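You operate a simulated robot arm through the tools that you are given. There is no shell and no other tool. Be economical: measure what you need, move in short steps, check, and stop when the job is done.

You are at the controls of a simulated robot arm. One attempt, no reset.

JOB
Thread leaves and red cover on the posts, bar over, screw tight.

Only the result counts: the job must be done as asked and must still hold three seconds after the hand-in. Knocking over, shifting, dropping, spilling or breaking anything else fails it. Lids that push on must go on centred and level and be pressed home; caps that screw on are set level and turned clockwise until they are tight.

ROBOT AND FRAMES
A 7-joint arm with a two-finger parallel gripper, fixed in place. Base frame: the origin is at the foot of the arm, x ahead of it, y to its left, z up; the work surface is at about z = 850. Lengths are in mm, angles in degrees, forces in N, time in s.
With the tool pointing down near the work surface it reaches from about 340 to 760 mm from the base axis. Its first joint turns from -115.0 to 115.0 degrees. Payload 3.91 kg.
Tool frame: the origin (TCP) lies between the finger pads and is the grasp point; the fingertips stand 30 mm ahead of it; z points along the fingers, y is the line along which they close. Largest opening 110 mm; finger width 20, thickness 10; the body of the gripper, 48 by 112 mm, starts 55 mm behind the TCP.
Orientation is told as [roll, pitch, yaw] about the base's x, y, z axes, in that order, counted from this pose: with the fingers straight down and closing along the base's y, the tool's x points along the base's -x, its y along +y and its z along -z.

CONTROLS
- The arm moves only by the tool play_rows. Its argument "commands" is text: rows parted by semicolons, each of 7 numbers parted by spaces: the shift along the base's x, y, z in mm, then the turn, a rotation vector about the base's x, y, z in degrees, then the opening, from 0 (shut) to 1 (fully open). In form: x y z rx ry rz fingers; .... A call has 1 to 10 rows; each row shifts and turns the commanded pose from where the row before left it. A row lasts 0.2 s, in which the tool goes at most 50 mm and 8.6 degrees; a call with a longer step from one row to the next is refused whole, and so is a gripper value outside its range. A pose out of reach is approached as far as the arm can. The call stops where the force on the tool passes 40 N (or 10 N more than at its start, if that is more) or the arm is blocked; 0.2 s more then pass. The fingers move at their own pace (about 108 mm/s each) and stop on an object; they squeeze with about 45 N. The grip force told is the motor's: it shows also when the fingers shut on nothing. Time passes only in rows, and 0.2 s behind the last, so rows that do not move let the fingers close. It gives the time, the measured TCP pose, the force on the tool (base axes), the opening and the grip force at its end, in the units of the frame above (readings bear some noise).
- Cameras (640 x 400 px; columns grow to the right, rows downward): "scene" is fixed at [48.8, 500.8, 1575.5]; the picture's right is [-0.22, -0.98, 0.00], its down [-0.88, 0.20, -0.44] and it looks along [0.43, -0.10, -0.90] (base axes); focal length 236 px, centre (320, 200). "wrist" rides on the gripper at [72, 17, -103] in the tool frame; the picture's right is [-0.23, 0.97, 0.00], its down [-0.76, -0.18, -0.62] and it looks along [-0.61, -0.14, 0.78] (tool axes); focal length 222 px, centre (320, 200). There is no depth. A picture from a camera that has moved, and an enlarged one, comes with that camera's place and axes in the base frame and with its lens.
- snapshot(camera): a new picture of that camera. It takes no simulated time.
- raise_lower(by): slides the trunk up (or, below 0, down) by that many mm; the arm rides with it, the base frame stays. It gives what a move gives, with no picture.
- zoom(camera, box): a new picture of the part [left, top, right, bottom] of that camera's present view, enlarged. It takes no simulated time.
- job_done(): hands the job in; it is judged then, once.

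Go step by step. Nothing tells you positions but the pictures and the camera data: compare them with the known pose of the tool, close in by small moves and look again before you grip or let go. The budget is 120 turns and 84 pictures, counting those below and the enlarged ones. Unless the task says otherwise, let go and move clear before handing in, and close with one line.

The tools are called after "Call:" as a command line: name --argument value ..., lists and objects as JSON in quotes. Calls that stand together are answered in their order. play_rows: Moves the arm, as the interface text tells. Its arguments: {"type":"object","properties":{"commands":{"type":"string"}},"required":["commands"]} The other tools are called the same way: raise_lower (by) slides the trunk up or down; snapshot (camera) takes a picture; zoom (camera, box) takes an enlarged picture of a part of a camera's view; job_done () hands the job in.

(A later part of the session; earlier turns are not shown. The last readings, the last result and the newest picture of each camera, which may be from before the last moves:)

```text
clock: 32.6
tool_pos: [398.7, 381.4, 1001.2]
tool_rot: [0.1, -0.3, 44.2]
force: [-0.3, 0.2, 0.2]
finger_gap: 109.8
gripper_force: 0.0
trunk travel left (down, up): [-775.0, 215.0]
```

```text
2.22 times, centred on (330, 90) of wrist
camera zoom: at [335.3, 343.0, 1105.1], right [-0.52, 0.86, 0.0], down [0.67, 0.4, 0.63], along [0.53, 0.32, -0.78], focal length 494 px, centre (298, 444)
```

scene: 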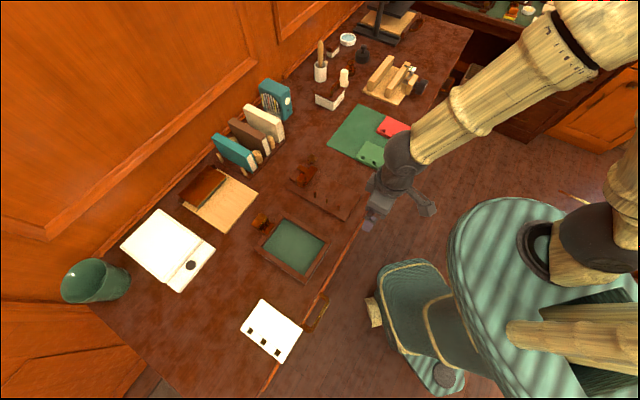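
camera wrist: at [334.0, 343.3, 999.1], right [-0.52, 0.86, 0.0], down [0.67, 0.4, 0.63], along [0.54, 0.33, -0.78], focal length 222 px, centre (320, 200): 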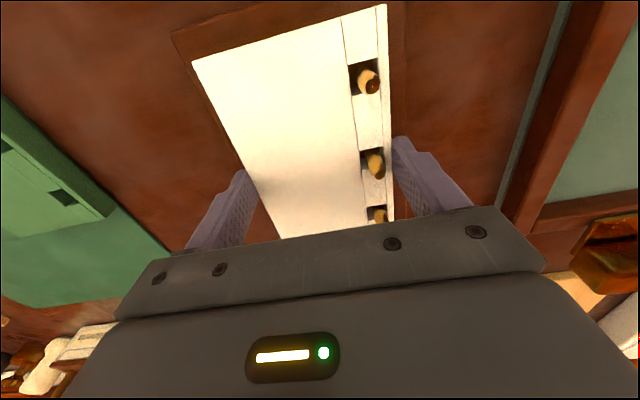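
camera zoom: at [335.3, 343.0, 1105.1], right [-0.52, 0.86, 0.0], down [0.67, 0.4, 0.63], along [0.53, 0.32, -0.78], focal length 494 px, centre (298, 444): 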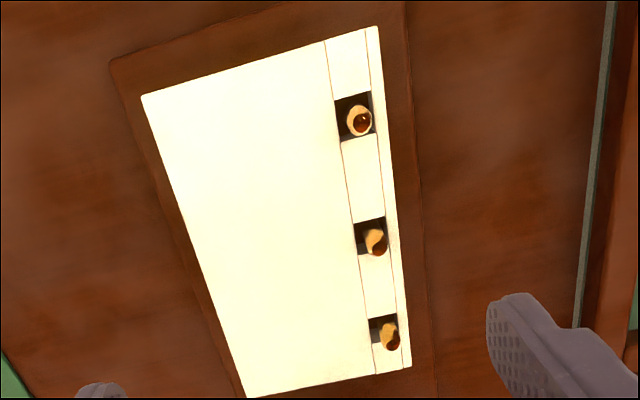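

The leaves are neatly on. Moving to the red cover near (616, 63).

Call:
play_rows --commands "21.8 -31.8 0 -0.2 0.2 0 1;21.8 -31.8 0 0 0 0 1;21.8 -31.8 0 0 0 0 1;21.8 -31.8 0 0 0 0 1;21.8 -31.8 0 0 0 0 1;21.8 -31.8 0 0 0 0 1;21.8 -31.8 0 0 0 0 1;21.8 -31.8 0 0 0 0 1;21.8 -31.8 -10 0 0 0 1;21.8 -31.8 -10 0 0 0 1"

Call:
zoom --camera "wrist" --box '[200, 0, 460, 200]'

```text
clock: 34.8
tool_pos: [617.4, 63.1, 982.9]
tool_rot: [0.2, 0.1, 44.4]
force: [-0.3, -0.4, -0.4]
finger_gap: 109.9
gripper_force: 0.0
trunk travel left (down, up): [-775.0, 215.0]
```

```text
2.00 times, centred on (330, 100) of wrist
camera zoom: at [554.1, 24.5, 1087.5], right [-0.52, 0.86, 0.0], down [0.67, 0.4, 0.62], along [0.53, 0.32, -0.78], focal length 444 px, centre (300, 400)
```

zoom: 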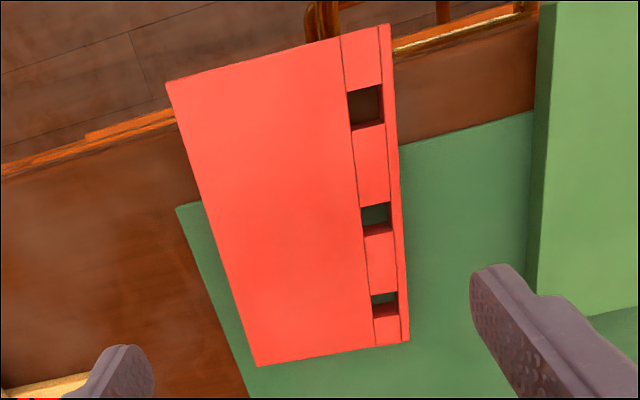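

Red cover is centred 5 mm off the tool and rotated 1.5°. Correcting and descending.

Call:
play_rows --commands "-4 2.9 -40 0 0 -1.5 1;0 0 -35 0 0 0 1;0 0 -18 0 0 0 1;0 0 -5 0 0 0 1;0 0 0 0 0 0 1"

Call:
snapshot --camera "wrist"

```text
clock: 36.0
tool_pos: [613.7, 67.2, 884.3]
tool_rot: [0.1, 0.0, 42.8]
force: [-0.2, -0.3, 0.6]
finger_gap: 110.0
gripper_force: 0.0
trunk travel left (down, up): [-775.0, 215.0]
```

```text
37 pictures are left
camera wrist: at [549.6, 30.3, 988.4], right [-0.49, 0.87, 0.0], down [0.68, 0.39, 0.62], along [0.54, 0.31, -0.78], focal length 222 px, centre (320, 200)
```

wrist: 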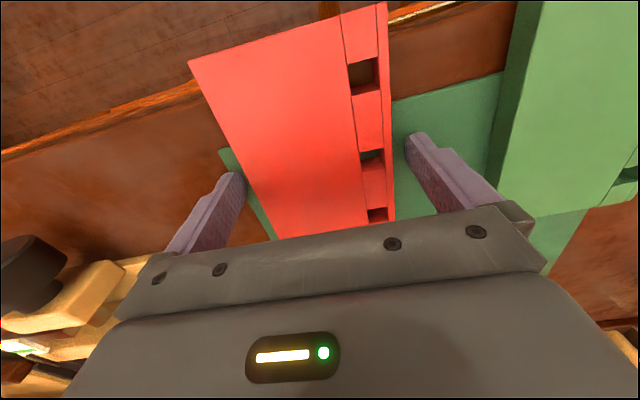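

Well aligned. Gripping and lifting.

Call:
play_rows --commands "0 0 0 0 0 0 0.85;0 0 0 0 0 0 0.78;0 0 0 0 0 0 0.75;0 0 0 0 0 0 0.75;0 0 15 0 0 0 0.75;0 0 40 0 0 0 0.75;0 0 45 0 0 0 0.75;0 0 16 0 0 0 0.75"

Call:
zoom --camera "wrist" --box '[180, 0, 440, 240]'

```text
clock: 37.8
tool_pos: [615.0, 66.8, 1002.4]
tool_rot: [0.1, 0.1, 42.9]
force: [-0.4, -0.7, -0.1]
finger_gap: 89.0
gripper_force: 45.1
trunk travel left (down, up): [-775.0, 215.0]
```

```text
1.67 times, centred on (310, 120) of wrist
camera zoom: at [549.5, 29.9, 1107.4], right [-0.5, 0.87, 0.0], down [0.68, 0.39, 0.62], along [0.54, 0.31, -0.78], focal length 370 px, centre (337, 333)
```

zoom: 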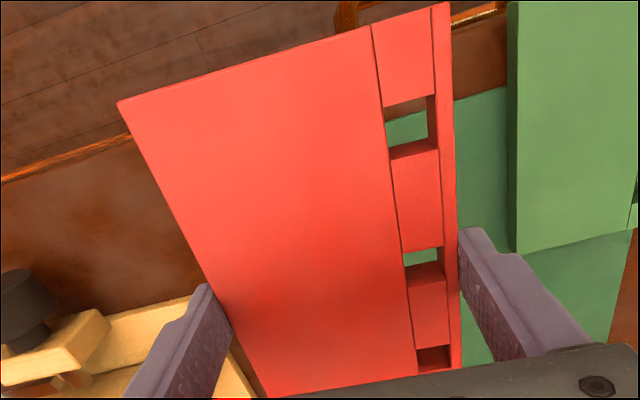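

Held just like the leaves were. Carrying it over the posts with the same alignment.

Call:
play_rows --commands "-21.7 31.37 0 0 0 0.14 0.75;-21.7 31.37 0 0 0 0.14 0.75;-21.7 31.37 0 0 0 0.14 0.75;-21.7 31.37 0 0 0 0.14 0.75;-21.7 31.37 0 0 0 0.14 0.75;-21.7 31.37 0 0 0 0.14 0.75;-21.7 31.37 0 0 0 0.14 0.75;-21.7 31.37 0 0 0 0.14 0.75;-21.7 31.37 0 0 0 0.14 0.75;-21.7 31.37 0 0 0 0.14 0.75"

Call:
play_rows --commands "0 0 -35 0 0 0 0.75;0 0 -25 0 0 0 0.75;0 0 -5 0 0 0 0.75;0 0 0 0 0 0 0.75"

Call:
zoom --camera "wrist" --box '[330, 20, 430, 100]'

```text
clock: 40.0
tool_pos: [394.3, 382.5, 1003.3]
tool_rot: [0.1, 0.1, 44.2]
force: [-0.6, 1.0, 0.4]
finger_gap: 89.1
gripper_force: 45.0
trunk travel left (down, up): [-775.0, 215.0]
```

```text
clock: 41.0
tool_pos: [393.3, 382.3, 935.1]
tool_rot: [0.1, 0.1, 44.3]
force: [-0.4, -0.4, 0.0]
finger_gap: 89.1
gripper_force: 45.4
trunk travel left (down, up): [-775.0, 215.0]
```

```text
5.00 times, centred on (380, 60) of wrist
camera zoom: at [330.2, 343.9, 1039.9], right [-0.52, 0.86, 0.0], down [0.67, 0.4, 0.62], along [0.53, 0.32, -0.78], focal length 1111 px, centre (20, 900)
```

zoom: 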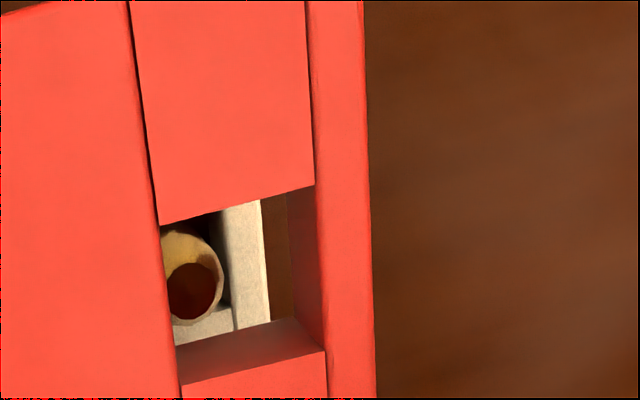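

The hole is about 4.5 mm off in x, which agrees with the tool reading. Correcting and checking.

Call:
play_rows --commands "4.4 -0.4 0 0 0 0 0.75;0 0 0 0 0 0 0.75"

Call:
zoom --camera "wrist" --box '[330, 20, 430, 100]'

```text
clock: 41.6
tool_pos: [398.5, 381.8, 935.6]
tool_rot: [0.2, 0.1, 44.2]
force: [-0.6, -0.6, -0.6]
finger_gap: 88.9
gripper_force: 45.0
trunk travel left (down, up): [-775.0, 215.0]
```

```text
5.00 times, centred on (380, 60) of wrist
camera zoom: at [335.2, 342.7, 1040.2], right [-0.52, 0.86, 0.0], down [0.67, 0.4, 0.62], along [0.53, 0.32, -0.78], focal length 1111 px, centre (20, 900)
```

zoom: 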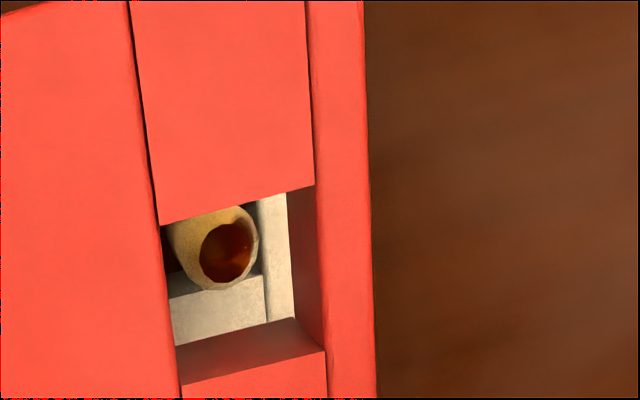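

Within 1 mm. Small tweak and lowering.

Call:
play_rows --commands "-0.5 0.5 0 0 0 0 0.75;0 0 -5 0 0 0 0.75;0 0 -5 0 0 0 0.75;0 0 -4 0 0 0 0.75;0 0 -4 0 0 0 0.75;0 0 -3 0 0 0 0.75;0 0 0 0 0 0 0.75"

Call:
zoom --camera "wrist" --box '[320, 20, 440, 220]'

```text
clock: 43.2
tool_pos: [398.8, 381.9, 916.6]
tool_rot: [0.1, 0.0, 44.1]
force: [-2.3, 2.0, 0.3]
finger_gap: 88.9
gripper_force: 45.2
trunk travel left (down, up): [-775.0, 215.0]
```

```text
2.00 times, centred on (380, 120) of wrist
camera zoom: at [336.3, 344.1, 1020.1], right [-0.52, 0.86, 0.0], down [0.67, 0.4, 0.62], along [0.53, 0.32, -0.78], focal length 444 px, centre (200, 360)
```

zoom: 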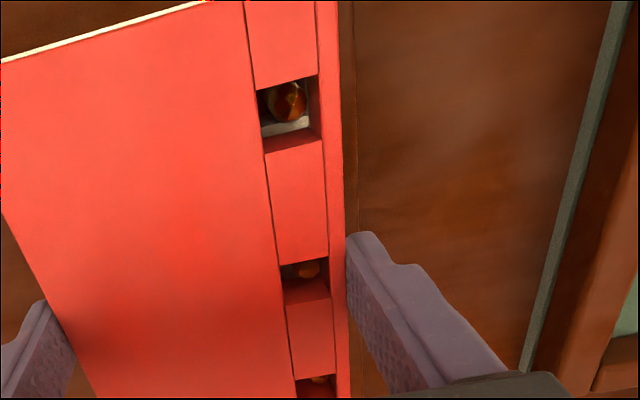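

Call:
play_rows --commands "-0.6 0.6 -2 0 0 0 0.75;0 0 -2 0 0 0 0.75;0 0 -2 0 0 0 0.75;0 0 -1.5 0 0 0 0.75;0 0 -1.5 0 0 0 0.75;0 0 -1 0 0 0 0.75"

```text
clock: 44.6
tool_pos: [399.3, 382.4, 907.6]
tool_rot: [0.1, -0.1, 44.2]
force: [-0.3, 0.3, 23.3]
finger_gap: 89.1
gripper_force: 45.6
trunk travel left (down, up): [-775.0, 215.0]
```

Firm contact at the expected height. Releasing and checking.

Call:
play_rows --commands "0 0 1 0 0 0 0.85;0 0 0 0 0 0 1;0 0 0 0 0 0 1;0 0 20 0 0 0 1;0 0 45 0 0 0 1;0 0 35 0 0 0 1"

Call:
zoom --camera "wrist" --box '[220, 0, 440, 180]'

Call:
zoom --camera "scene" --box '[270, 140, 370, 220]'

```text
clock: 46.0
tool_pos: [397.0, 382.4, 1006.8]
tool_rot: [0.1, 0.1, 44.1]
force: [0.3, -0.1, -0.2]
finger_gap: 110.2
gripper_force: 0.0
trunk travel left (down, up): [-775.0, 215.0]
```

```text
2.22 times, centred on (330, 90) of wrist
camera zoom: at [332.9, 344.4, 1111.9], right [-0.52, 0.86, 0.0], down [0.67, 0.4, 0.62], along [0.53, 0.32, -0.78], focal length 494 px, centre (298, 444)
```

zoom: 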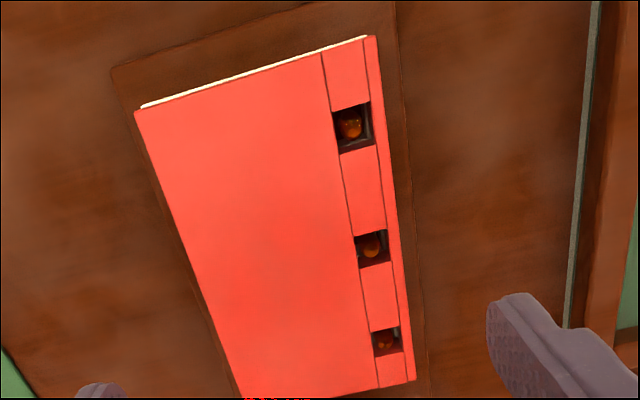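

```text
5.00 times, centred on (320, 180) of scene
camera zoom: at [48.8, 500.8, 1575.5], right [-0.22, -0.98, 0.0], down [-0.88, 0.2, -0.44], along [0.43, -0.1, -0.9], focal length 1182 px, centre (320, 300)
```

zoom: 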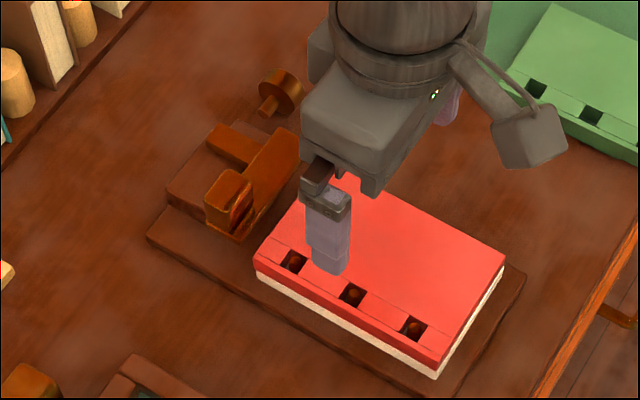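

Leaves and red cover are threaded. Now I'll grip the bar's block and slide the bar over the stack.

Call:
play_rows --commands "17 31 0 0 0 0 0.6;17 31 0 0 0 0 0.6;16 30.5 -30 0 0 0 0.6;0 0 -30 0 0 0 0.6;0 0 -6.5 0 0 0 0.6;0 0 0 0 0 0 0.3;0 0 0 0 0 0 0.2;0 0 0 0 0 0 0.2"

Call:
play_rows --commands "-4 -4 0 0 0 0 0.2;-4 -4 0 0 0 0 0.2;-4 -4 0 0 0 0 0.2;-4 -4 0 0 0 0 0.2;-4 -4 0 0 0 0 0.2;0 0 0 0 0 0 0.2"

Call:
zoom --camera "scene" --box '[270, 140, 370, 220]'

```text
clock: 47.8
tool_pos: [448.5, 475.6, 943.6]
tool_rot: [0.2, 0.1, 44.2]
force: [5.8, -4.6, -4.5]
finger_gap: 29.6
gripper_force: 45.2
trunk travel left (down, up): [-775.0, 215.0]
```

```text
clock: 49.2
tool_pos: [428.7, 455.8, 943.1]
tool_rot: [0.2, -0.3, 44.2]
force: [5.4, 2.7, 26.0]
finger_gap: 29.2
gripper_force: 45.2
trunk travel left (down, up): [-775.0, 215.0]
```

```text
5.00 times, centred on (320, 180) of scene
camera zoom: at [48.8, 500.8, 1575.5], right [-0.22, -0.98, 0.0], down [-0.88, 0.2, -0.44], along [0.43, -0.1, -0.9], focal length 1182 px, centre (320, 300)
```

zoom: 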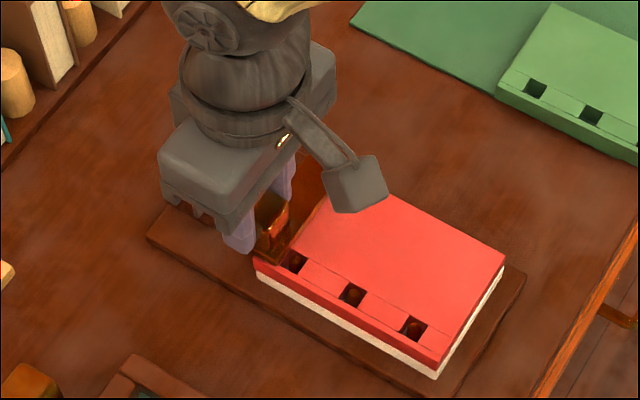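

Call:
zoom --camera "wrist" --box '[180, 20, 400, 240]'

```text
1.82 times, centred on (290, 130) of wrist
camera zoom: at [364.1, 417.2, 1046.6], right [-0.52, 0.86, 0.0], down [0.67, 0.4, 0.63], along [0.54, 0.33, -0.78], focal length 404 px, centre (374, 327)
```

zoom: 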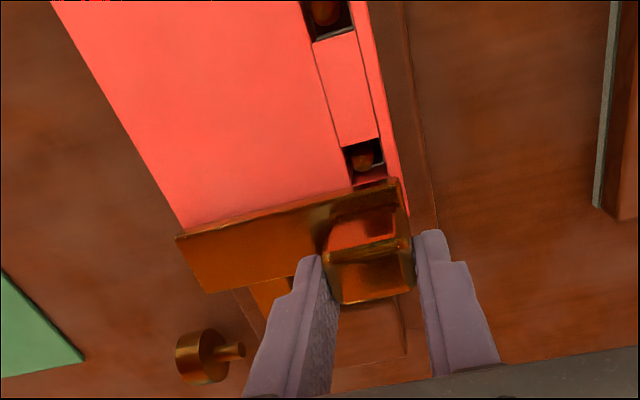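

The bar slides in translation but pushes upward slightly as it comes. I'll relieve the vertical load and continue in small steps.

Call:
play_rows --commands "0 0 3 0 0 0 0.2;0 0 0 0 0 0 0.2"

Call:
play_rows --commands "-2 -2 0 0 0 0 0.2;-2 -2 0 0 0 0 0.2;-2 -2 0 0 0 0 0.2;0 0 0 0 0 0 0.2"

```text
clock: 49.8
tool_pos: [428.0, 457.1, 942.9]
tool_rot: [0.1, 0.1, 44.1]
force: [4.3, 7.9, 6.8]
finger_gap: 29.7
gripper_force: 45.4
trunk travel left (down, up): [-775.0, 215.0]
```

```text
clock: 50.8
tool_pos: [426.1, 454.1, 942.3]
tool_rot: [0.2, -0.5, 44.1]
force: [21.7, 29.8, 2.7]
finger_gap: 29.7
gripper_force: 45.0
trunk travel left (down, up): [-775.0, 215.0]
```

The bar hits its stop after 30 mm, overlapping the cover. I'll relieve, release and look.

Call:
play_rows --commands "1.5 1.5 -1 0 0 0 0.2;1.5 1.5 0 0 0 0 0.2;0 0 0 0 0 0 0.6;0 0 0 0 0 0 0.6;0 0 40 0 0 0 0.6;8 8 40 0 0 0 1;0 0 0 0 0 0 1"

Call:
zoom --camera "wrist" --box '[200, 20, 420, 190]'

Call:
zoom --camera "scene" --box '[280, 150, 340, 200]'

```text
clock: 52.4
tool_pos: [435.9, 459.7, 1026.4]
tool_rot: [0.2, 0.0, 44.2]
force: [0.3, -0.9, 0.6]
finger_gap: 110.1
gripper_force: 0.0
trunk travel left (down, up): [-775.0, 215.0]
```

```text
2.35 times, centred on (310, 105) of wrist
camera zoom: at [372.0, 421.8, 1131.2], right [-0.52, 0.86, 0.0], down [0.67, 0.4, 0.62], along [0.53, 0.32, -0.78], focal length 523 px, centre (344, 424)
```

zoom: 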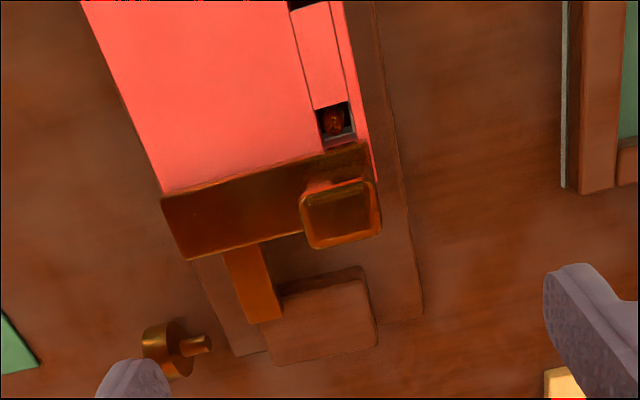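

```text
8.00 times, centred on (310, 175) of scene
camera zoom: at [48.8, 500.8, 1575.5], right [-0.22, -0.98, 0.0], down [-0.88, 0.2, -0.44], along [0.43, -0.1, -0.9], focal length 1892 px, centre (400, 400)
```

zoom: 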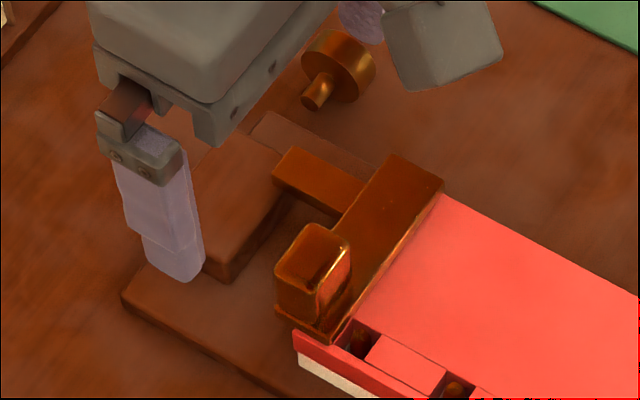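

I need to find where the screw goes; zooming on the block top, posts and screw.

Call:
zoom --camera "wrist" --box '[300, 80, 370, 130]'

Call:
zoom --camera "scene" --box '[300, 145, 335, 195]'

Call:
zoom --camera "wrist" --box '[220, 120, 320, 190]'

```text
8.00 times, centred on (335, 105) of wrist
camera zoom: at [372.0, 421.8, 1131.2], right [-0.52, 0.86, 0.0], down [0.67, 0.4, 0.62], along [0.53, 0.32, -0.78], focal length 1777 px, centre (200, 960)
```

zoom: 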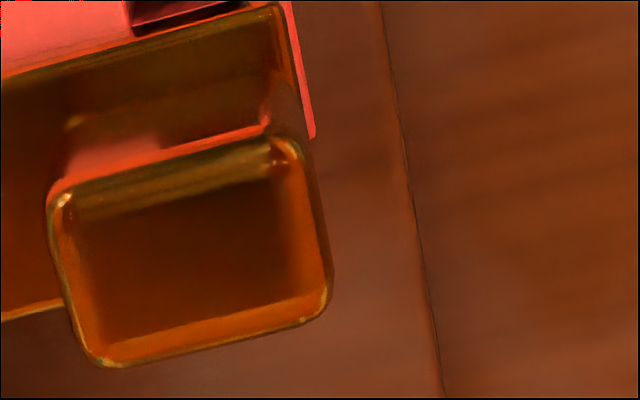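

```text
8.00 times, centred on (318, 170) of scene
camera zoom: at [48.8, 500.8, 1575.5], right [-0.22, -0.98, 0.0], down [-0.88, 0.2, -0.44], along [0.43, -0.1, -0.9], focal length 1892 px, centre (340, 440)
```

zoom: 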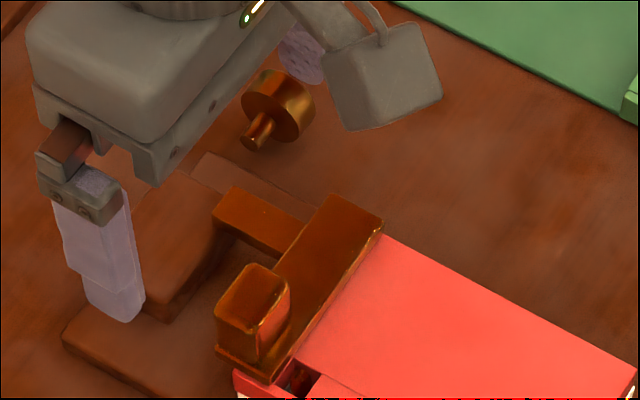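

```text
5.71 times, centred on (270, 155) of wrist
camera zoom: at [372.0, 421.8, 1131.2], right [-0.52, 0.86, 0.0], down [0.67, 0.4, 0.62], along [0.53, 0.32, -0.78], focal length 1269 px, centre (606, 457)
```

zoom: 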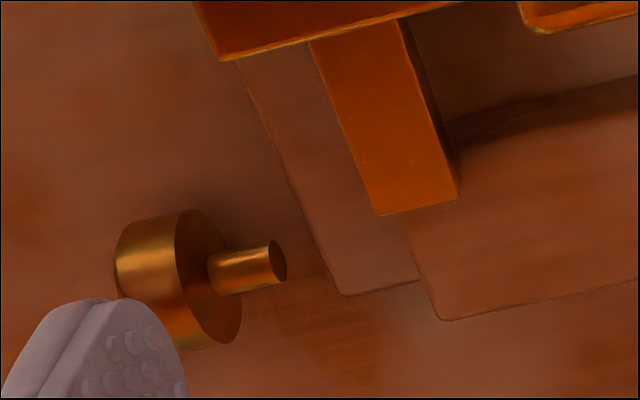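

I'll check the post tops from directly above, looking for a threaded bore.

Call:
play_rows --commands "-12 -20 -10 0 0 0 1;-12 -20 -10 0 0 0 1;-12 -20 -10 0 0 0 1"

Call:
zoom --camera "wrist" --box '[320, 20, 420, 160]'

Call:
zoom --camera "scene" --box '[318, 180, 368, 212]'

```text
clock: 53.2
tool_pos: [398.3, 397.1, 993.3]
tool_rot: [0.1, 0.0, 44.2]
force: [-0.3, 0.5, -0.1]
finger_gap: 110.0
gripper_force: 0.1
trunk travel left (down, up): [-775.0, 215.0]
```

```text
2.86 times, centred on (370, 90) of wrist
camera zoom: at [334.4, 360.6, 1096.8], right [-0.52, 0.86, 0.0], down [0.67, 0.4, 0.62], along [0.53, 0.32, -0.78], focal length 635 px, centre (177, 514)
```

zoom: 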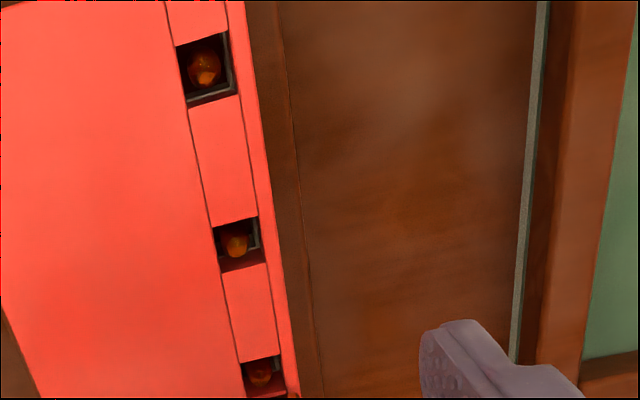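

```text
12.50 times, centred on (343, 196) of scene
camera zoom: at [48.8, 500.8, 1575.5], right [-0.22, -0.98, 0.0], down [-0.88, 0.2, -0.44], along [0.43, -0.1, -0.9], focal length 2956 px, centre (32, 250)
```

zoom: 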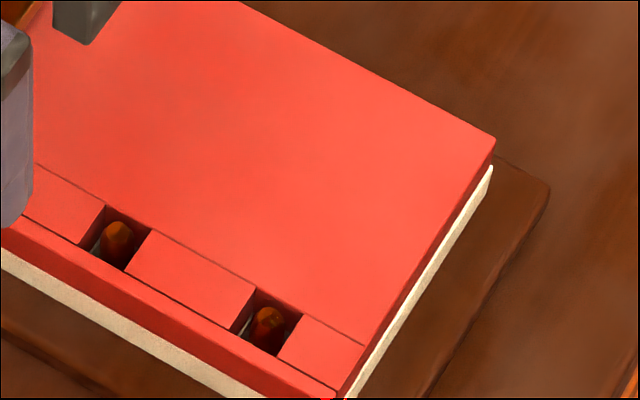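

The posts have plain tips. I'll look closely at the screw itself.

Call:
play_rows --commands "38 3 0 0 0 0 1;38 3 0 0 0 0 1;38 3 0 0 0 0 1;38 3 -15 0 0 0 1;0 0 -15 0 0 0 1;0 0 0 0 0 0 1"

Call:
zoom --camera "wrist" --box '[260, 40, 440, 190]'

```text
clock: 54.6
tool_pos: [549.8, 412.7, 962.6]
tool_rot: [0.1, 0.1, 44.3]
force: [0.3, -0.3, -0.1]
finger_gap: 110.1
gripper_force: 0.1
trunk travel left (down, up): [-775.0, 215.0]
```

```text
2.67 times, centred on (350, 115) of wrist
camera zoom: at [484.9, 374.8, 1067.5], right [-0.52, 0.86, 0.0], down [0.67, 0.4, 0.62], along [0.53, 0.32, -0.78], focal length 592 px, centre (240, 427)
```

zoom: 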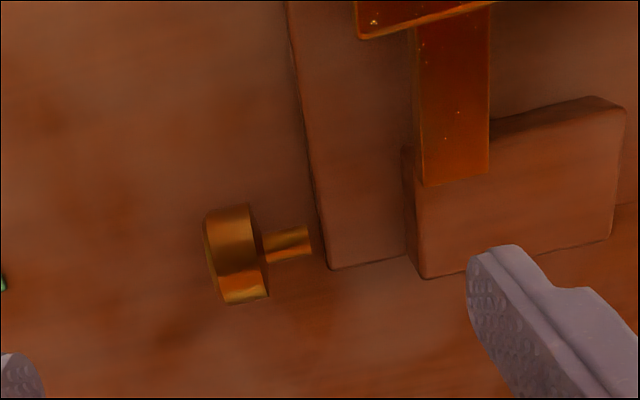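

I need the screw's height; taking a low front view of it.

Call:
play_rows --commands "-5 -5 0 5.66 -5.66 0 1;-5 -5 0 5.66 -5.66 0 1;-5 -5 0 5.66 -5.66 0 1;-5 -5 -5 5.66 -5.66 0 1;-5 -5 -5 5.66 -5.66 0 1;0 0 0 0 0 0 1"

Call:
zoom --camera "wrist" --box '[260, 40, 440, 190]'

```text
clock: 56.0
tool_pos: [523.8, 387.6, 950.9]
tool_rot: [0.8, -40.0, 44.0]
force: [0.8, 0.1, 0.1]
finger_gap: 109.8
gripper_force: 0.0
trunk travel left (down, up): [-775.0, 215.0]
```

```text
2.67 times, centred on (350, 115) of wrist
camera zoom: at [425.5, 313.9, 985.5], right [-0.56, 0.82, 0.16], down [0.26, -0.01, 0.97], along [0.79, 0.58, -0.21], focal length 592 px, centre (240, 427)
```

zoom: 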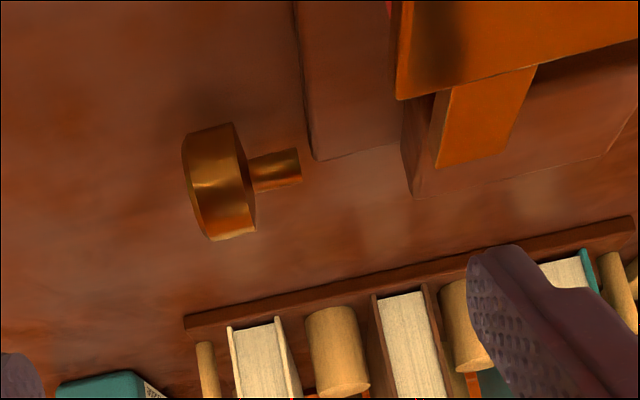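

The disc's centre is at about d=687, s=99, z≈870, with its axis horizontal and pointing at the pedestal. I'll straddle it from above, closing along the disc's diameter, to test whether it is loose or mounted.

Call:
play_rows --commands "6 5.5 5 -5.66 5.66 0 1;6 5.5 5 -5.66 5.66 0 1;6 5.5 5 -5.66 5.66 0 1;6 5.5 0 -5.66 5.66 0 1;6 5.5 0 -5.66 5.66 0 1;0 0 0 0 0 0 1"

Call:
play_rows --commands "0 0 0 0 0 -8.5 1;0 0 0 0 0 -8.5 1;0 0 0 0 0 -8.5 1;0 0 0 0 0 -8.5 1;0 0 0 0 0 -8.5 1;0 0 0 0 0 -8.5 0.5;0 0 0 0 0 -8.5 0.5;0 0 0 0 0 -8.5 0.5;0 0 0 0 0 -8.5 0.5;0 0 0 0 0 -8.5 0.5"

Call:
play_rows --commands "0 0 0 0 0 -4 0.5;0 0 0 0 0 0 0.5"

Call:
snapshot --camera "wrist"

```text
clock: 57.4
tool_pos: [555.3, 414.3, 967.6]
tool_rot: [0.1, 0.1, 44.2]
force: [0.6, -0.9, 1.1]
finger_gap: 110.0
gripper_force: 0.0
trunk travel left (down, up): [-775.0, 215.0]
```

```text
clock: 59.6
tool_pos: [554.1, 415.0, 967.2]
tool_rot: [0.1, 0.1, -41.0]
force: [-0.3, -0.8, -0.4]
finger_gap: 55.1
gripper_force: 0.0
trunk travel left (down, up): [-775.0, 215.0]
```

```text
clock: 60.2
tool_pos: [555.6, 416.5, 966.6]
tool_rot: [0.2, 0.2, -44.8]
force: [0.7, 0.4, -0.2]
finger_gap: 54.9
gripper_force: 0.1
trunk travel left (down, up): [-775.0, 215.0]
```

```text
19 pictures are left
camera wrist: at [515.9, 478.2, 1071.3], right [0.85, 0.53, 0.0], down [0.41, -0.66, 0.62], along [0.33, -0.53, -0.78], focal length 222 px, centre (320, 200)
```

wrist: 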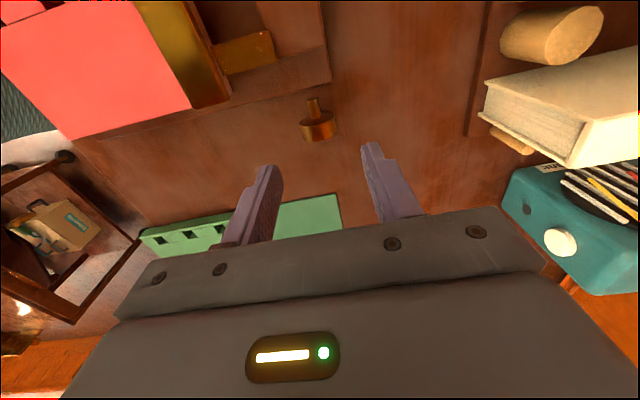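

The disc is centred between the fingers within 2 mm. Descending and closing gently.

Call:
play_rows --commands "-1.9 -0.5 -40 0 0 0 0.5;0 0 -30 0 0 0 0.5;0 0 -12 0 0 0 0.5;0 0 0 0 0 0 0.5;0 0 0 0 0 0 0.36;0 0 0 0 0 0 0.3;0 0 0 0 0 0 0.28;0 0 0 0 0 0 0.28"

Call:
zoom --camera "wrist" --box '[240, 60, 400, 200]'

```text
clock: 62.0
tool_pos: [554.3, 413.3, 886.7]
tool_rot: [0.2, 0.1, -44.8]
force: [5.1, 4.1, 0.0]
finger_gap: 34.1
gripper_force: 3.3
trunk travel left (down, up): [-775.0, 215.0]
```

```text
2.86 times, centred on (320, 130) of wrist
camera zoom: at [514.1, 476.6, 991.0], right [0.85, 0.53, 0.0], down [0.41, -0.66, 0.62], along [0.33, -0.53, -0.78], focal length 635 px, centre (320, 400)
```

zoom: 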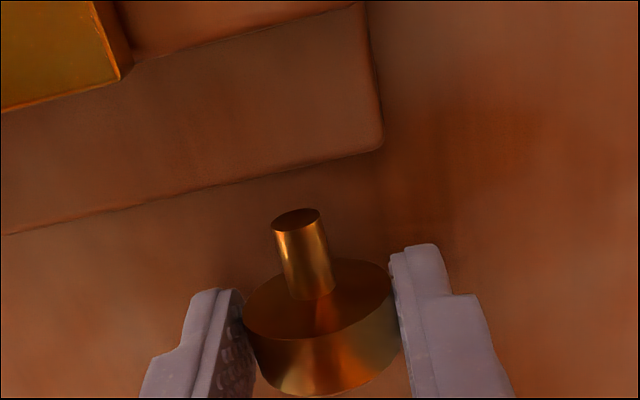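

Call:
play_rows --commands "0 0 0 0 0 0 0.2;0 0 0 0 0 0 0.2;0 0 0 0 0 0 0.2"

Call:
play_rows --commands "0 0 1 0 0 0 0.2;0 0 1 0 0 0 0.2;0 0 1 0 0 0 0.2;0 0 1 0 0 0 0.2"

```text
clock: 62.8
tool_pos: [553.4, 414.5, 886.4]
tool_rot: [0.1, 0.0, -44.8]
force: [12.2, 10.4, 3.5]
finger_gap: 31.6
gripper_force: 45.1
trunk travel left (down, up): [-775.0, 215.0]
```

```text
clock: 63.8
tool_pos: [554.4, 414.2, 886.5]
tool_rot: [-0.2, 0.1, -44.8]
force: [13.7, 13.5, -7.0]
finger_gap: 31.7
gripper_force: 45.2
trunk travel left (down, up): [-775.0, 215.0]
```

The disc is clearly mounted: it resists both centring and lifting, so it's a clamp screw with a horizontal axis. I'll turn it clockwise as seen from its head by tilting the gripper about the screw axis, regrasping as needed. First I release and recentre.

Call:
play_rows --commands "0 0 0 0 0 0 0.42;0 0 0 0 0 0 0.42;1.6 1.6 6 0 0 0 0.42;0 0 0 0 0 0 0.42"

Call:
play_rows --commands "-2.21 -2.21 6 5.3 -5.3 0 0.42;-2.18 -2.18 0 5.3 -5.3 0 0.42;-2.1 -2.1 0 5.3 -5.3 0 0.42;-1.99 -1.99 0 5.3 -5.3 0 0.42;0 0 0 0 0 0 0.42"

Call:
zoom --camera "wrist" --box '[240, 60, 400, 200]'

```text
clock: 64.8
tool_pos: [553.4, 415.8, 895.9]
tool_rot: [0.2, 0.1, -44.8]
force: [-1.1, -0.8, 0.0]
finger_gap: 46.4
gripper_force: 0.0
trunk travel left (down, up): [-775.0, 215.0]
```

```text
clock: 66.0
tool_pos: [545.0, 407.3, 902.2]
tool_rot: [30.0, -0.1, -44.7]
force: [0.1, -0.6, 0.7]
finger_gap: 46.6
gripper_force: 0.1
trunk travel left (down, up): [-775.0, 215.0]
```

```text
2.86 times, centred on (320, 130) of wrist
camera zoom: at [467.1, 432.4, 1000.6], right [0.75, 0.44, 0.49], down [0.21, -0.87, 0.45], along [0.62, -0.24, -0.75], focal length 635 px, centre (320, 400)
```

zoom: 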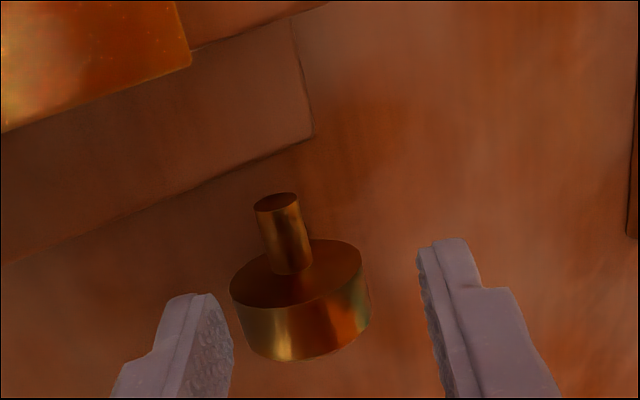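

C is at d≈684.7, z≈872. Lowering around the disc at 30° tilt, gripping, then turning 60° clockwise.

Call:
play_rows --commands "-0.5 -0.5 -4 0 0 0 0.37;0 0 -4 0 0 0 0.37;0 0 -1 0 0 0 0.37;0 0 0 0 0 0 0.2;0 0 0 0 0 0 0.2;0 0 0 0 0 0 0.2"

Call:
play_rows --commands "1.99 1.99 1.39 -5.3 5.3 0 0.2;2.1 2.1 1.01 -5.3 5.3 0 0.2;0 0 0 0 0 0 0.2"

```text
clock: 67.4
tool_pos: [546.9, 406.6, 891.8]
tool_rot: [30.1, 0.0, -44.9]
force: [3.1, 2.4, 3.0]
finger_gap: 31.8
gripper_force: 45.1
trunk travel left (down, up): [-775.0, 215.0]
```

```text
clock: 68.2
tool_pos: [549.9, 410.7, 894.9]
tool_rot: [15.2, 0.1, -44.8]
force: [1.5, 3.2, 4.9]
finger_gap: 31.6
gripper_force: 44.7
trunk travel left (down, up): [-775.0, 215.0]
```

Turning with low forces. Completing the stroke.

Call:
play_rows --commands "2.18 2.18 0.61 -5.3 5.3 0 0.2;2.21 2.21 0.21 -5.3 5.3 0 0.2;2.21 2.21 -0.21 -5.3 5.3 0 0.2;2.18 2.18 -0.61 -5.3 5.3 0 0.2;2.1 2.1 -1.01 -5.3 5.3 0 0.2;1.99 1.99 -1.39 -5.3 5.3 0 0.2;0 0 0 0 0 0 0.2"

Call:
zoom --camera "wrist" --box '[240, 60, 400, 200]'

```text
clock: 69.3
tool_pos: [558.0, 417.4, 895.0]
tool_rot: [-13.6, -0.1, -44.9]
force: [15.5, 12.1, -13.0]
finger_gap: 31.3
gripper_force: 45.5
out of reach, approached as far as the arm can: row 4, 5
trunk travel left (down, up): [-775.0, 215.0]
stopped in row 5: the force on the tool passed its limit (the readings are from after the stop); the commanded pose is now the measured one
```

```text
2.86 times, centred on (320, 130) of wrist
camera zoom: at [535.4, 498.2, 992.1], right [0.83, 0.51, -0.23], down [0.52, -0.56, 0.65], along [0.2, -0.66, -0.73], focal length 635 px, centre (320, 400)
```

zoom: 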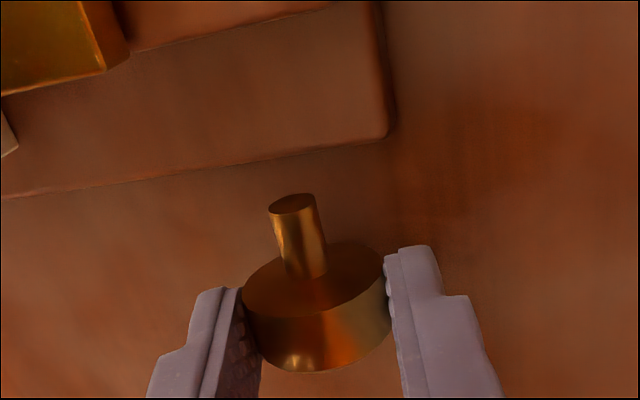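

The arm reaches its limit beyond about −10° tilt, so I'll use strokes from +40° to −8°. Returning for the next stroke.

Call:
play_rows --commands "0 0 0 0 0 0 0.37;0 0 4 0 0 0 0.37;-2.36 -2.17 6 5.41 -5.41 0 0.37;-2.36 -2.17 0 5.41 -5.41 0 0.37;-2.36 -2.17 0 5.41 -5.41 0 0.37;-2.36 -2.17 0 5.41 -5.41 0 0.37;-2.36 -2.17 0 5.41 -5.41 0 0.37;-2.36 -2.17 0 5.41 -5.41 0 0.37;-2.36 -2.17 0 5.41 -5.41 0 0.37;0 0 0 0 0 0 0.37"

```text
clock: 71.5
tool_pos: [538.7, 401.2, 907.0]
tool_rot: [39.8, -0.2, -44.9]
force: [-0.1, 0.4, -0.2]
finger_gap: 40.7
gripper_force: 0.1
trunk travel left (down, up): [-775.0, 215.0]
```

Call:
play_rows --commands "1.5 1 -6 0 0 0 0.36;0 0 -4 0 0 0 0.35;0 0 -3 0 0 0 0.34;0 0 0 0 0 0 0.2;0 0 0 0 0 0 0.2;0 0 0 0 0 0 0.2"

Call:
play_rows --commands "2.16 2.16 2.22 -5.66 5.66 0 0.2;2.35 2.35 1.77 -5.66 5.66 0 0.2;2.5 2.5 1.28 -5.66 5.66 0 0.2;2.6 2.6 0.79 -5.66 5.66 0 0.2;2.66 2.66 0.26 -5.66 5.66 0 0.2;2.66 2.66 -0.26 -5.66 5.66 0 0.2;0 0 0 0 0 0 0.2"

```text
clock: 72.9
tool_pos: [540.1, 402.8, 895.1]
tool_rot: [39.8, -0.2, -44.9]
force: [2.1, 3.4, 3.3]
finger_gap: 31.2
gripper_force: 45.2
trunk travel left (down, up): [-775.0, 215.0]
```

```text
clock: 74.5
tool_pos: [557.3, 417.7, 902.9]
tool_rot: [-8.1, -0.2, -44.8]
force: [13.7, 13.1, 10.6]
finger_gap: 31.2
gripper_force: 44.3
trunk travel left (down, up): [-775.0, 215.0]
```

Call:
play_rows --commands "0 0 0 0 0 0 0.37;0 0 8 0 0 0 0.37;-2.66 -2.66 0.26 5.66 -5.66 0 0.37;-2.66 -2.66 -0.26 5.66 -5.66 0 0.37;-2.6 -2.6 -0.79 5.66 -5.66 0 0.37;-2.5 -2.5 -1.28 5.66 -5.66 0 0.37;-2.35 -2.35 -1.77 5.66 -5.66 0 0.37;-2.16 -2.16 -2.22 5.66 -5.66 0 0.36;0 0 -5 0 0 0 0.35;0 0 -3 0 0 0 0.34"

Call:
play_rows --commands "0 0 0 0 0 0 0.2;0 0 0 0 0 0 0.2;2.16 2.16 2.22 -5.66 5.66 0 0.2;2.35 2.35 1.77 -5.66 5.66 0 0.2;2.5 2.5 1.28 -5.66 5.66 0 0.2;2.6 2.6 0.79 -5.66 5.66 0 0.2;2.66 2.66 0.26 -5.66 5.66 0 0.2;2.66 2.66 -0.26 -5.66 5.66 0 0.2;0 0 0 0 0 0 0.2"

Call:
play_rows --commands "0 0 0 0 0 0 0.37;0 0 8 0 0 0 0.37;-2.66 -2.66 0.26 5.66 -5.66 0 0.37;-2.66 -2.66 -0.26 5.66 -5.66 0 0.37;-2.6 -2.6 -0.79 5.66 -5.66 0 0.37;-2.5 -2.5 -1.28 5.66 -5.66 0 0.37;-2.35 -2.35 -1.77 5.66 -5.66 0 0.37;-2.16 -2.16 -2.22 5.66 -5.66 0 0.36;0 0 -5 0 0 0 0.35;0 0 -3 0 0 0 0.34"

Call:
play_rows --commands "0 0 0 0 0 0 0.2;0 0 0 0 0 0 0.2;2.16 2.16 2.22 -5.66 5.66 0 0.2;2.35 2.35 1.77 -5.66 5.66 0 0.2;2.5 2.5 1.28 -5.66 5.66 0 0.2;2.6 2.6 0.79 -5.66 5.66 0 0.2;2.66 2.66 0.26 -5.66 5.66 0 0.2;2.66 2.66 -0.26 -5.66 5.66 0 0.2;0 0 0 0 0 0 0.2"

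Call:
zoom --camera "wrist" --box '[240, 60, 400, 200]'

```text
clock: 76.7
tool_pos: [538.8, 400.5, 895.3]
tool_rot: [39.8, -0.2, -45.0]
force: [0.7, 1.0, 0.1]
finger_gap: 37.1
gripper_force: 0.0
trunk travel left (down, up): [-775.0, 215.0]
```

```text
clock: 78.7
tool_pos: [556.5, 419.2, 902.9]
tool_rot: [-8.0, -0.2, -44.8]
force: [10.8, 9.5, 19.4]
finger_gap: 31.3
gripper_force: 44.8
trunk travel left (down, up): [-775.0, 215.0]
```

```text
clock: 80.9
tool_pos: [539.6, 402.3, 895.8]
tool_rot: [39.8, -0.2, -45.0]
force: [0.9, 0.1, -0.5]
finger_gap: 37.3
gripper_force: 0.0
trunk travel left (down, up): [-775.0, 215.0]
```

```text
clock: 82.9
tool_pos: [556.4, 418.9, 904.5]
tool_rot: [-7.7, -0.1, -44.8]
force: [13.9, 11.4, 25.1]
finger_gap: 30.7
gripper_force: 44.7
trunk travel left (down, up): [-775.0, 215.0]
```

```text
2.86 times, centred on (320, 130) of wrist
camera zoom: at [526.6, 491.7, 1006.2], right [0.84, 0.52, -0.13], down [0.47, -0.6, 0.64], along [0.26, -0.6, -0.75], focal length 635 px, centre (320, 400)
```

zoom: 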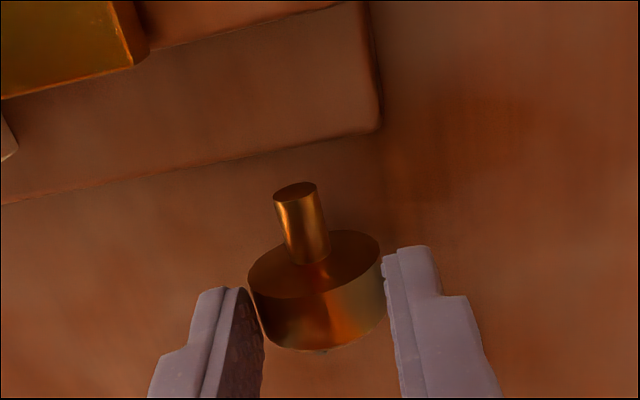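

The screw has advanced a little toward the pedestal, so it's turning. The grip rides slightly high, so I'll lower it and follow the advance.

Call:
play_rows --commands "0 0 0 0 0 0 0.37;0 0 6 0 0 0 0.37;-2.66 -2.66 0.26 5.66 -5.66 0 0.37;-2.66 -2.66 -0.26 5.66 -5.66 0 0.37;-2.6 -2.6 -0.79 5.66 -5.66 0 0.37;-2.5 -2.5 -1.28 5.66 -5.66 0 0.37;-2.35 -2.35 -1.77 5.66 -5.66 0 0.37;-2.9 0.7 -1.1 2.83 -2.83 0 0.36;0 0 0 0 0 0 0.36;0 0 0 0 0 0 0.35"

```text
clock: 85.1
tool_pos: [539.1, 405.0, 902.5]
tool_rot: [35.8, -0.2, -44.8]
force: [0.2, -0.4, -0.5]
finger_gap: 38.5
gripper_force: 0.1
trunk travel left (down, up): [-775.0, 215.0]
```

Call:
play_rows --commands "1.7 1.7 -5 0 0 0 0.35;0 0 -3 0 0 0 0.34;0 0 -2 0 0 0 0.34;0 0 0 0 0 0 0.2;0 0 0 0 0 0 0.2;0 0 0 0 0 0 0.2"

Call:
play_rows --commands "2.09 2.09 1.84 -5.66 5.66 0 0.2;2.26 2.26 1.42 -5.66 5.66 0 0.2;2.37 2.37 0.96 -5.66 5.66 0 0.2;2.45 2.45 0.49 -5.66 5.66 0 0.2;2.46 2.46 0 -5.66 5.66 0 0.2;1.23 1.23 -0.18 -2.83 2.83 0 0.2;0 0 0 0 0 0 0.2"

```text
clock: 86.5
tool_pos: [540.4, 405.4, 893.8]
tool_rot: [35.8, -0.2, -44.8]
force: [1.0, 1.3, 2.2]
finger_gap: 31.4
gripper_force: 44.9
trunk travel left (down, up): [-775.0, 215.0]
```

```text
clock: 88.1
tool_pos: [553.9, 418.9, 896.7]
tool_rot: [-8.4, -0.1, -44.8]
force: [-3.1, -0.7, -4.2]
finger_gap: 31.5
gripper_force: 45.2
trunk travel left (down, up): [-775.0, 215.0]
```

Smooth now. Running several cycles.

Call:
play_rows --commands "0 0 0 0 0 0 0.36;-0.3 0.3 6 0 0 0 0.36;-1.23 -1.23 0.18 2.83 -2.83 0 0.36;-2.46 -2.46 0 5.66 -5.66 0 0.36;-2.45 -2.45 -0.49 5.66 -5.66 0 0.36;-2.37 -2.37 -0.96 5.66 -5.66 0 0.36;-2.26 -2.26 -1.42 5.66 -5.66 0 0.36;-2.09 -2.09 -1.84 5.66 -5.66 0 0.35;0 0 -4 0 0 0 0.34;0 0 -2 0 0 0 0.34"

Call:
play_rows --commands "0 0 0 0 0 0 0.2;0 0 0 0 0 0 0.2;2.09 2.09 1.84 -5.66 5.66 0 0.2;2.26 2.26 1.42 -5.66 5.66 0 0.2;2.37 2.37 0.96 -5.66 5.66 0 0.2;2.45 2.45 0.49 -5.66 5.66 0 0.2;2.46 2.46 0 -5.66 5.66 0 0.2;1.23 1.23 -0.18 -2.83 2.83 0 0.2;0 0 0 0 0 0 0.2"

Call:
play_rows --commands "0 0 0 0 0 0 0.36;-0.3 0.3 6 0 0 0 0.36;-1.23 -1.23 0.18 2.83 -2.83 0 0.36;-2.46 -2.46 0 5.66 -5.66 0 0.36;-2.45 -2.45 -0.49 5.66 -5.66 0 0.36;-2.37 -2.37 -0.96 5.66 -5.66 0 0.36;-2.26 -2.26 -1.42 5.66 -5.66 0 0.36;-2.09 -2.09 -1.84 5.66 -5.66 0 0.35;0 0 -4 0 0 0 0.34;0 0 -2 0 0 0 0.34"

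Call:
play_rows --commands "0 0 0 0 0 0 0.2;0 0 0 0 0 0 0.2;2.09 2.09 1.84 -5.66 5.66 0 0.2;2.26 2.26 1.42 -5.66 5.66 0 0.2;2.37 2.37 0.96 -5.66 5.66 0 0.2;2.45 2.45 0.49 -5.66 5.66 0 0.2;2.46 2.46 0 -5.66 5.66 0 0.2;1.23 1.23 -0.18 -2.83 2.83 0 0.2;0 0 0 0 0 0 0.2"

Call:
zoom --camera "wrist" --box '[240, 60, 400, 200]'

```text
clock: 90.3
tool_pos: [539.8, 406.2, 893.8]
tool_rot: [35.8, -0.2, -44.9]
force: [-0.7, 0.7, 0.2]
finger_gap: 37.4
gripper_force: 0.0
trunk travel left (down, up): [-775.0, 215.0]
```

```text
clock: 92.3
tool_pos: [552.9, 419.4, 895.7]
tool_rot: [-8.4, -0.2, -44.8]
force: [5.6, 3.4, -1.7]
finger_gap: 31.3
gripper_force: 44.9
trunk travel left (down, up): [-775.0, 215.0]
```

```text
clock: 94.5
tool_pos: [540.7, 406.7, 891.3]
tool_rot: [35.9, -0.3, -44.8]
force: [-0.9, 0.9, 0.6]
finger_gap: 37.5
gripper_force: 0.0
trunk travel left (down, up): [-775.0, 215.0]
```

```text
clock: 96.5
tool_pos: [553.6, 420.1, 894.8]
tool_rot: [-8.5, -0.1, -44.8]
force: [2.1, -1.1, -4.8]
finger_gap: 31.3
gripper_force: 44.9
trunk travel left (down, up): [-775.0, 215.0]
```

```text
2.86 times, centred on (320, 130) of wrist
camera zoom: at [524.5, 493.9, 995.7], right [0.84, 0.52, -0.14], down [0.48, -0.6, 0.64], along [0.25, -0.61, -0.75], focal length 635 px, centre (320, 400)
```

zoom: 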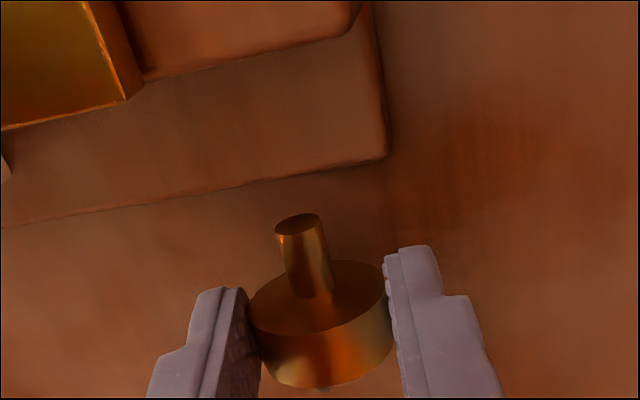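

Call:
zoom --camera "wrist" --box '[285, 130, 355, 200]'

```text
5.71 times, centred on (320, 165) of wrist
camera zoom: at [524.5, 493.9, 995.7], right [0.84, 0.52, -0.14], down [0.48, -0.6, 0.64], along [0.25, -0.61, -0.75], focal length 1269 px, centre (320, 400)
```

zoom: 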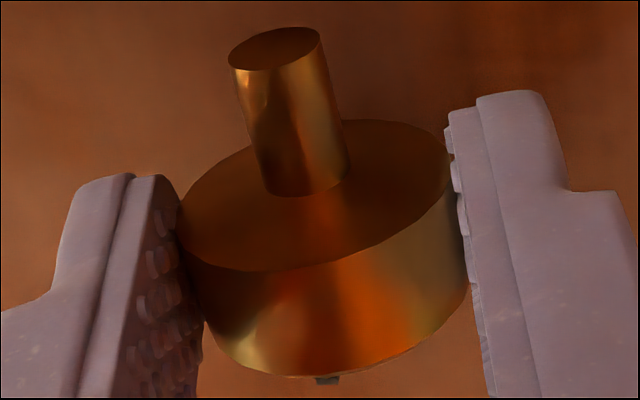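

I want to see the screw head from its outer side, so I'll release, rise, and turn the hand 180° so the camera is on that side.

Call:
play_rows --commands "0 0 0 0 0 0 0.4;0 0 10 0 0 0 0.4;0 0 30 5.66 -5.66 0 0.5;0 0 30 0.2 -0.2 0 0.5;-10 -10 0 0 0 8.5 0.5;0 0 0 0 0 8.5 0.5;0 0 0 0 0 8.5 0.5;0 0 0 0 0 8.5 0.5;0 0 0 0 0 8.5 0.5;0 0 0 0 0 8.5 0.5"

Call:
play_rows --commands "0 0 0 0 0 8.5 0.5;0 0 0 0 0 8.5 0.5;0 0 0 0 0 8.5 0.5;0 0 0 0 0 8.5 0.5;0 0 0 0 0 8.5 0.5;0 0 0 0 0 8.5 0.5;0 0 0 0 0 8.5 0.5;0 0 0 0 0 8.5 0.5;0 0 0 0 0 8.5 0.5;0 0 0 0 0 8.5 0.5"

Call:
play_rows --commands "0 0 0 0 0 8.5 0.5;0 0 0 0 0 8.5 0.5;0 0 0 0 0 8.5 0.5;0 0 0 0 0 8.5 0.5;0 0 0 0 0 8.5 0.5;0 0 0 0 0 0 0.5"

Call:
snapshot --camera "wrist"

```text
clock: 98.7
tool_pos: [543.2, 408.9, 968.3]
tool_rot: [0.0, -0.2, 6.4]
force: [0.3, 0.0, -0.7]
finger_gap: 55.2
gripper_force: 0.1
trunk travel left (down, up): [-775.0, 215.0]
```

```text
clock: 100.9
tool_pos: [544.0, 409.2, 966.5]
tool_rot: [-0.1, -0.1, 91.3]
force: [0.1, -0.1, -0.5]
finger_gap: 55.0
gripper_force: 0.1
trunk travel left (down, up): [-775.0, 215.0]
```

```text
clock: 102.3
tool_pos: [542.5, 410.8, 967.0]
tool_rot: [0.0, -0.1, 133.8]
force: [0.0, 0.0, 1.0]
finger_gap: 55.0
gripper_force: 0.1
trunk travel left (down, up): [-775.0, 215.0]
```

```text
12 pictures are left
camera wrist: at [580.8, 346.3, 1070.9], right [-0.86, -0.51, 0.0], down [-0.4, 0.67, 0.62], along [-0.32, 0.54, -0.78], focal length 222 px, centre (320, 200)
```

wrist: 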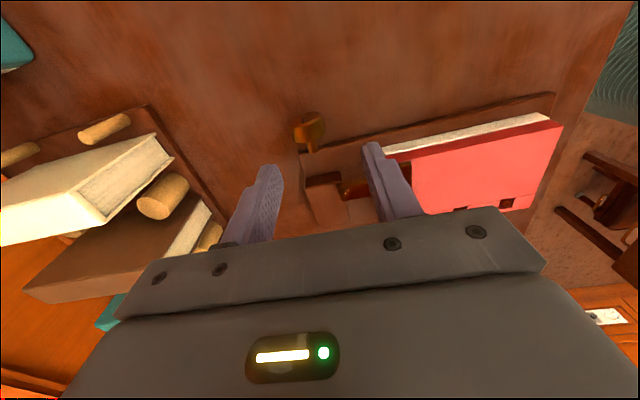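

Call:
zoom --camera "wrist" --box '[275, 95, 345, 165]'

```text
5.71 times, centred on (310, 130) of wrist
camera zoom: at [580.8, 346.3, 1070.9], right [-0.86, -0.51, 0.0], down [-0.4, 0.67, 0.62], along [-0.32, 0.54, -0.78], focal length 1269 px, centre (377, 600)
```

zoom: 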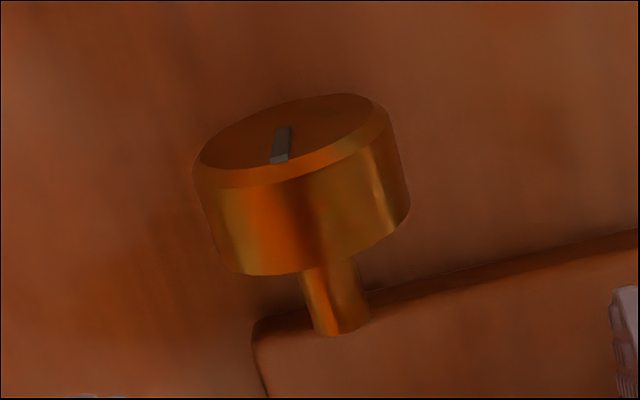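

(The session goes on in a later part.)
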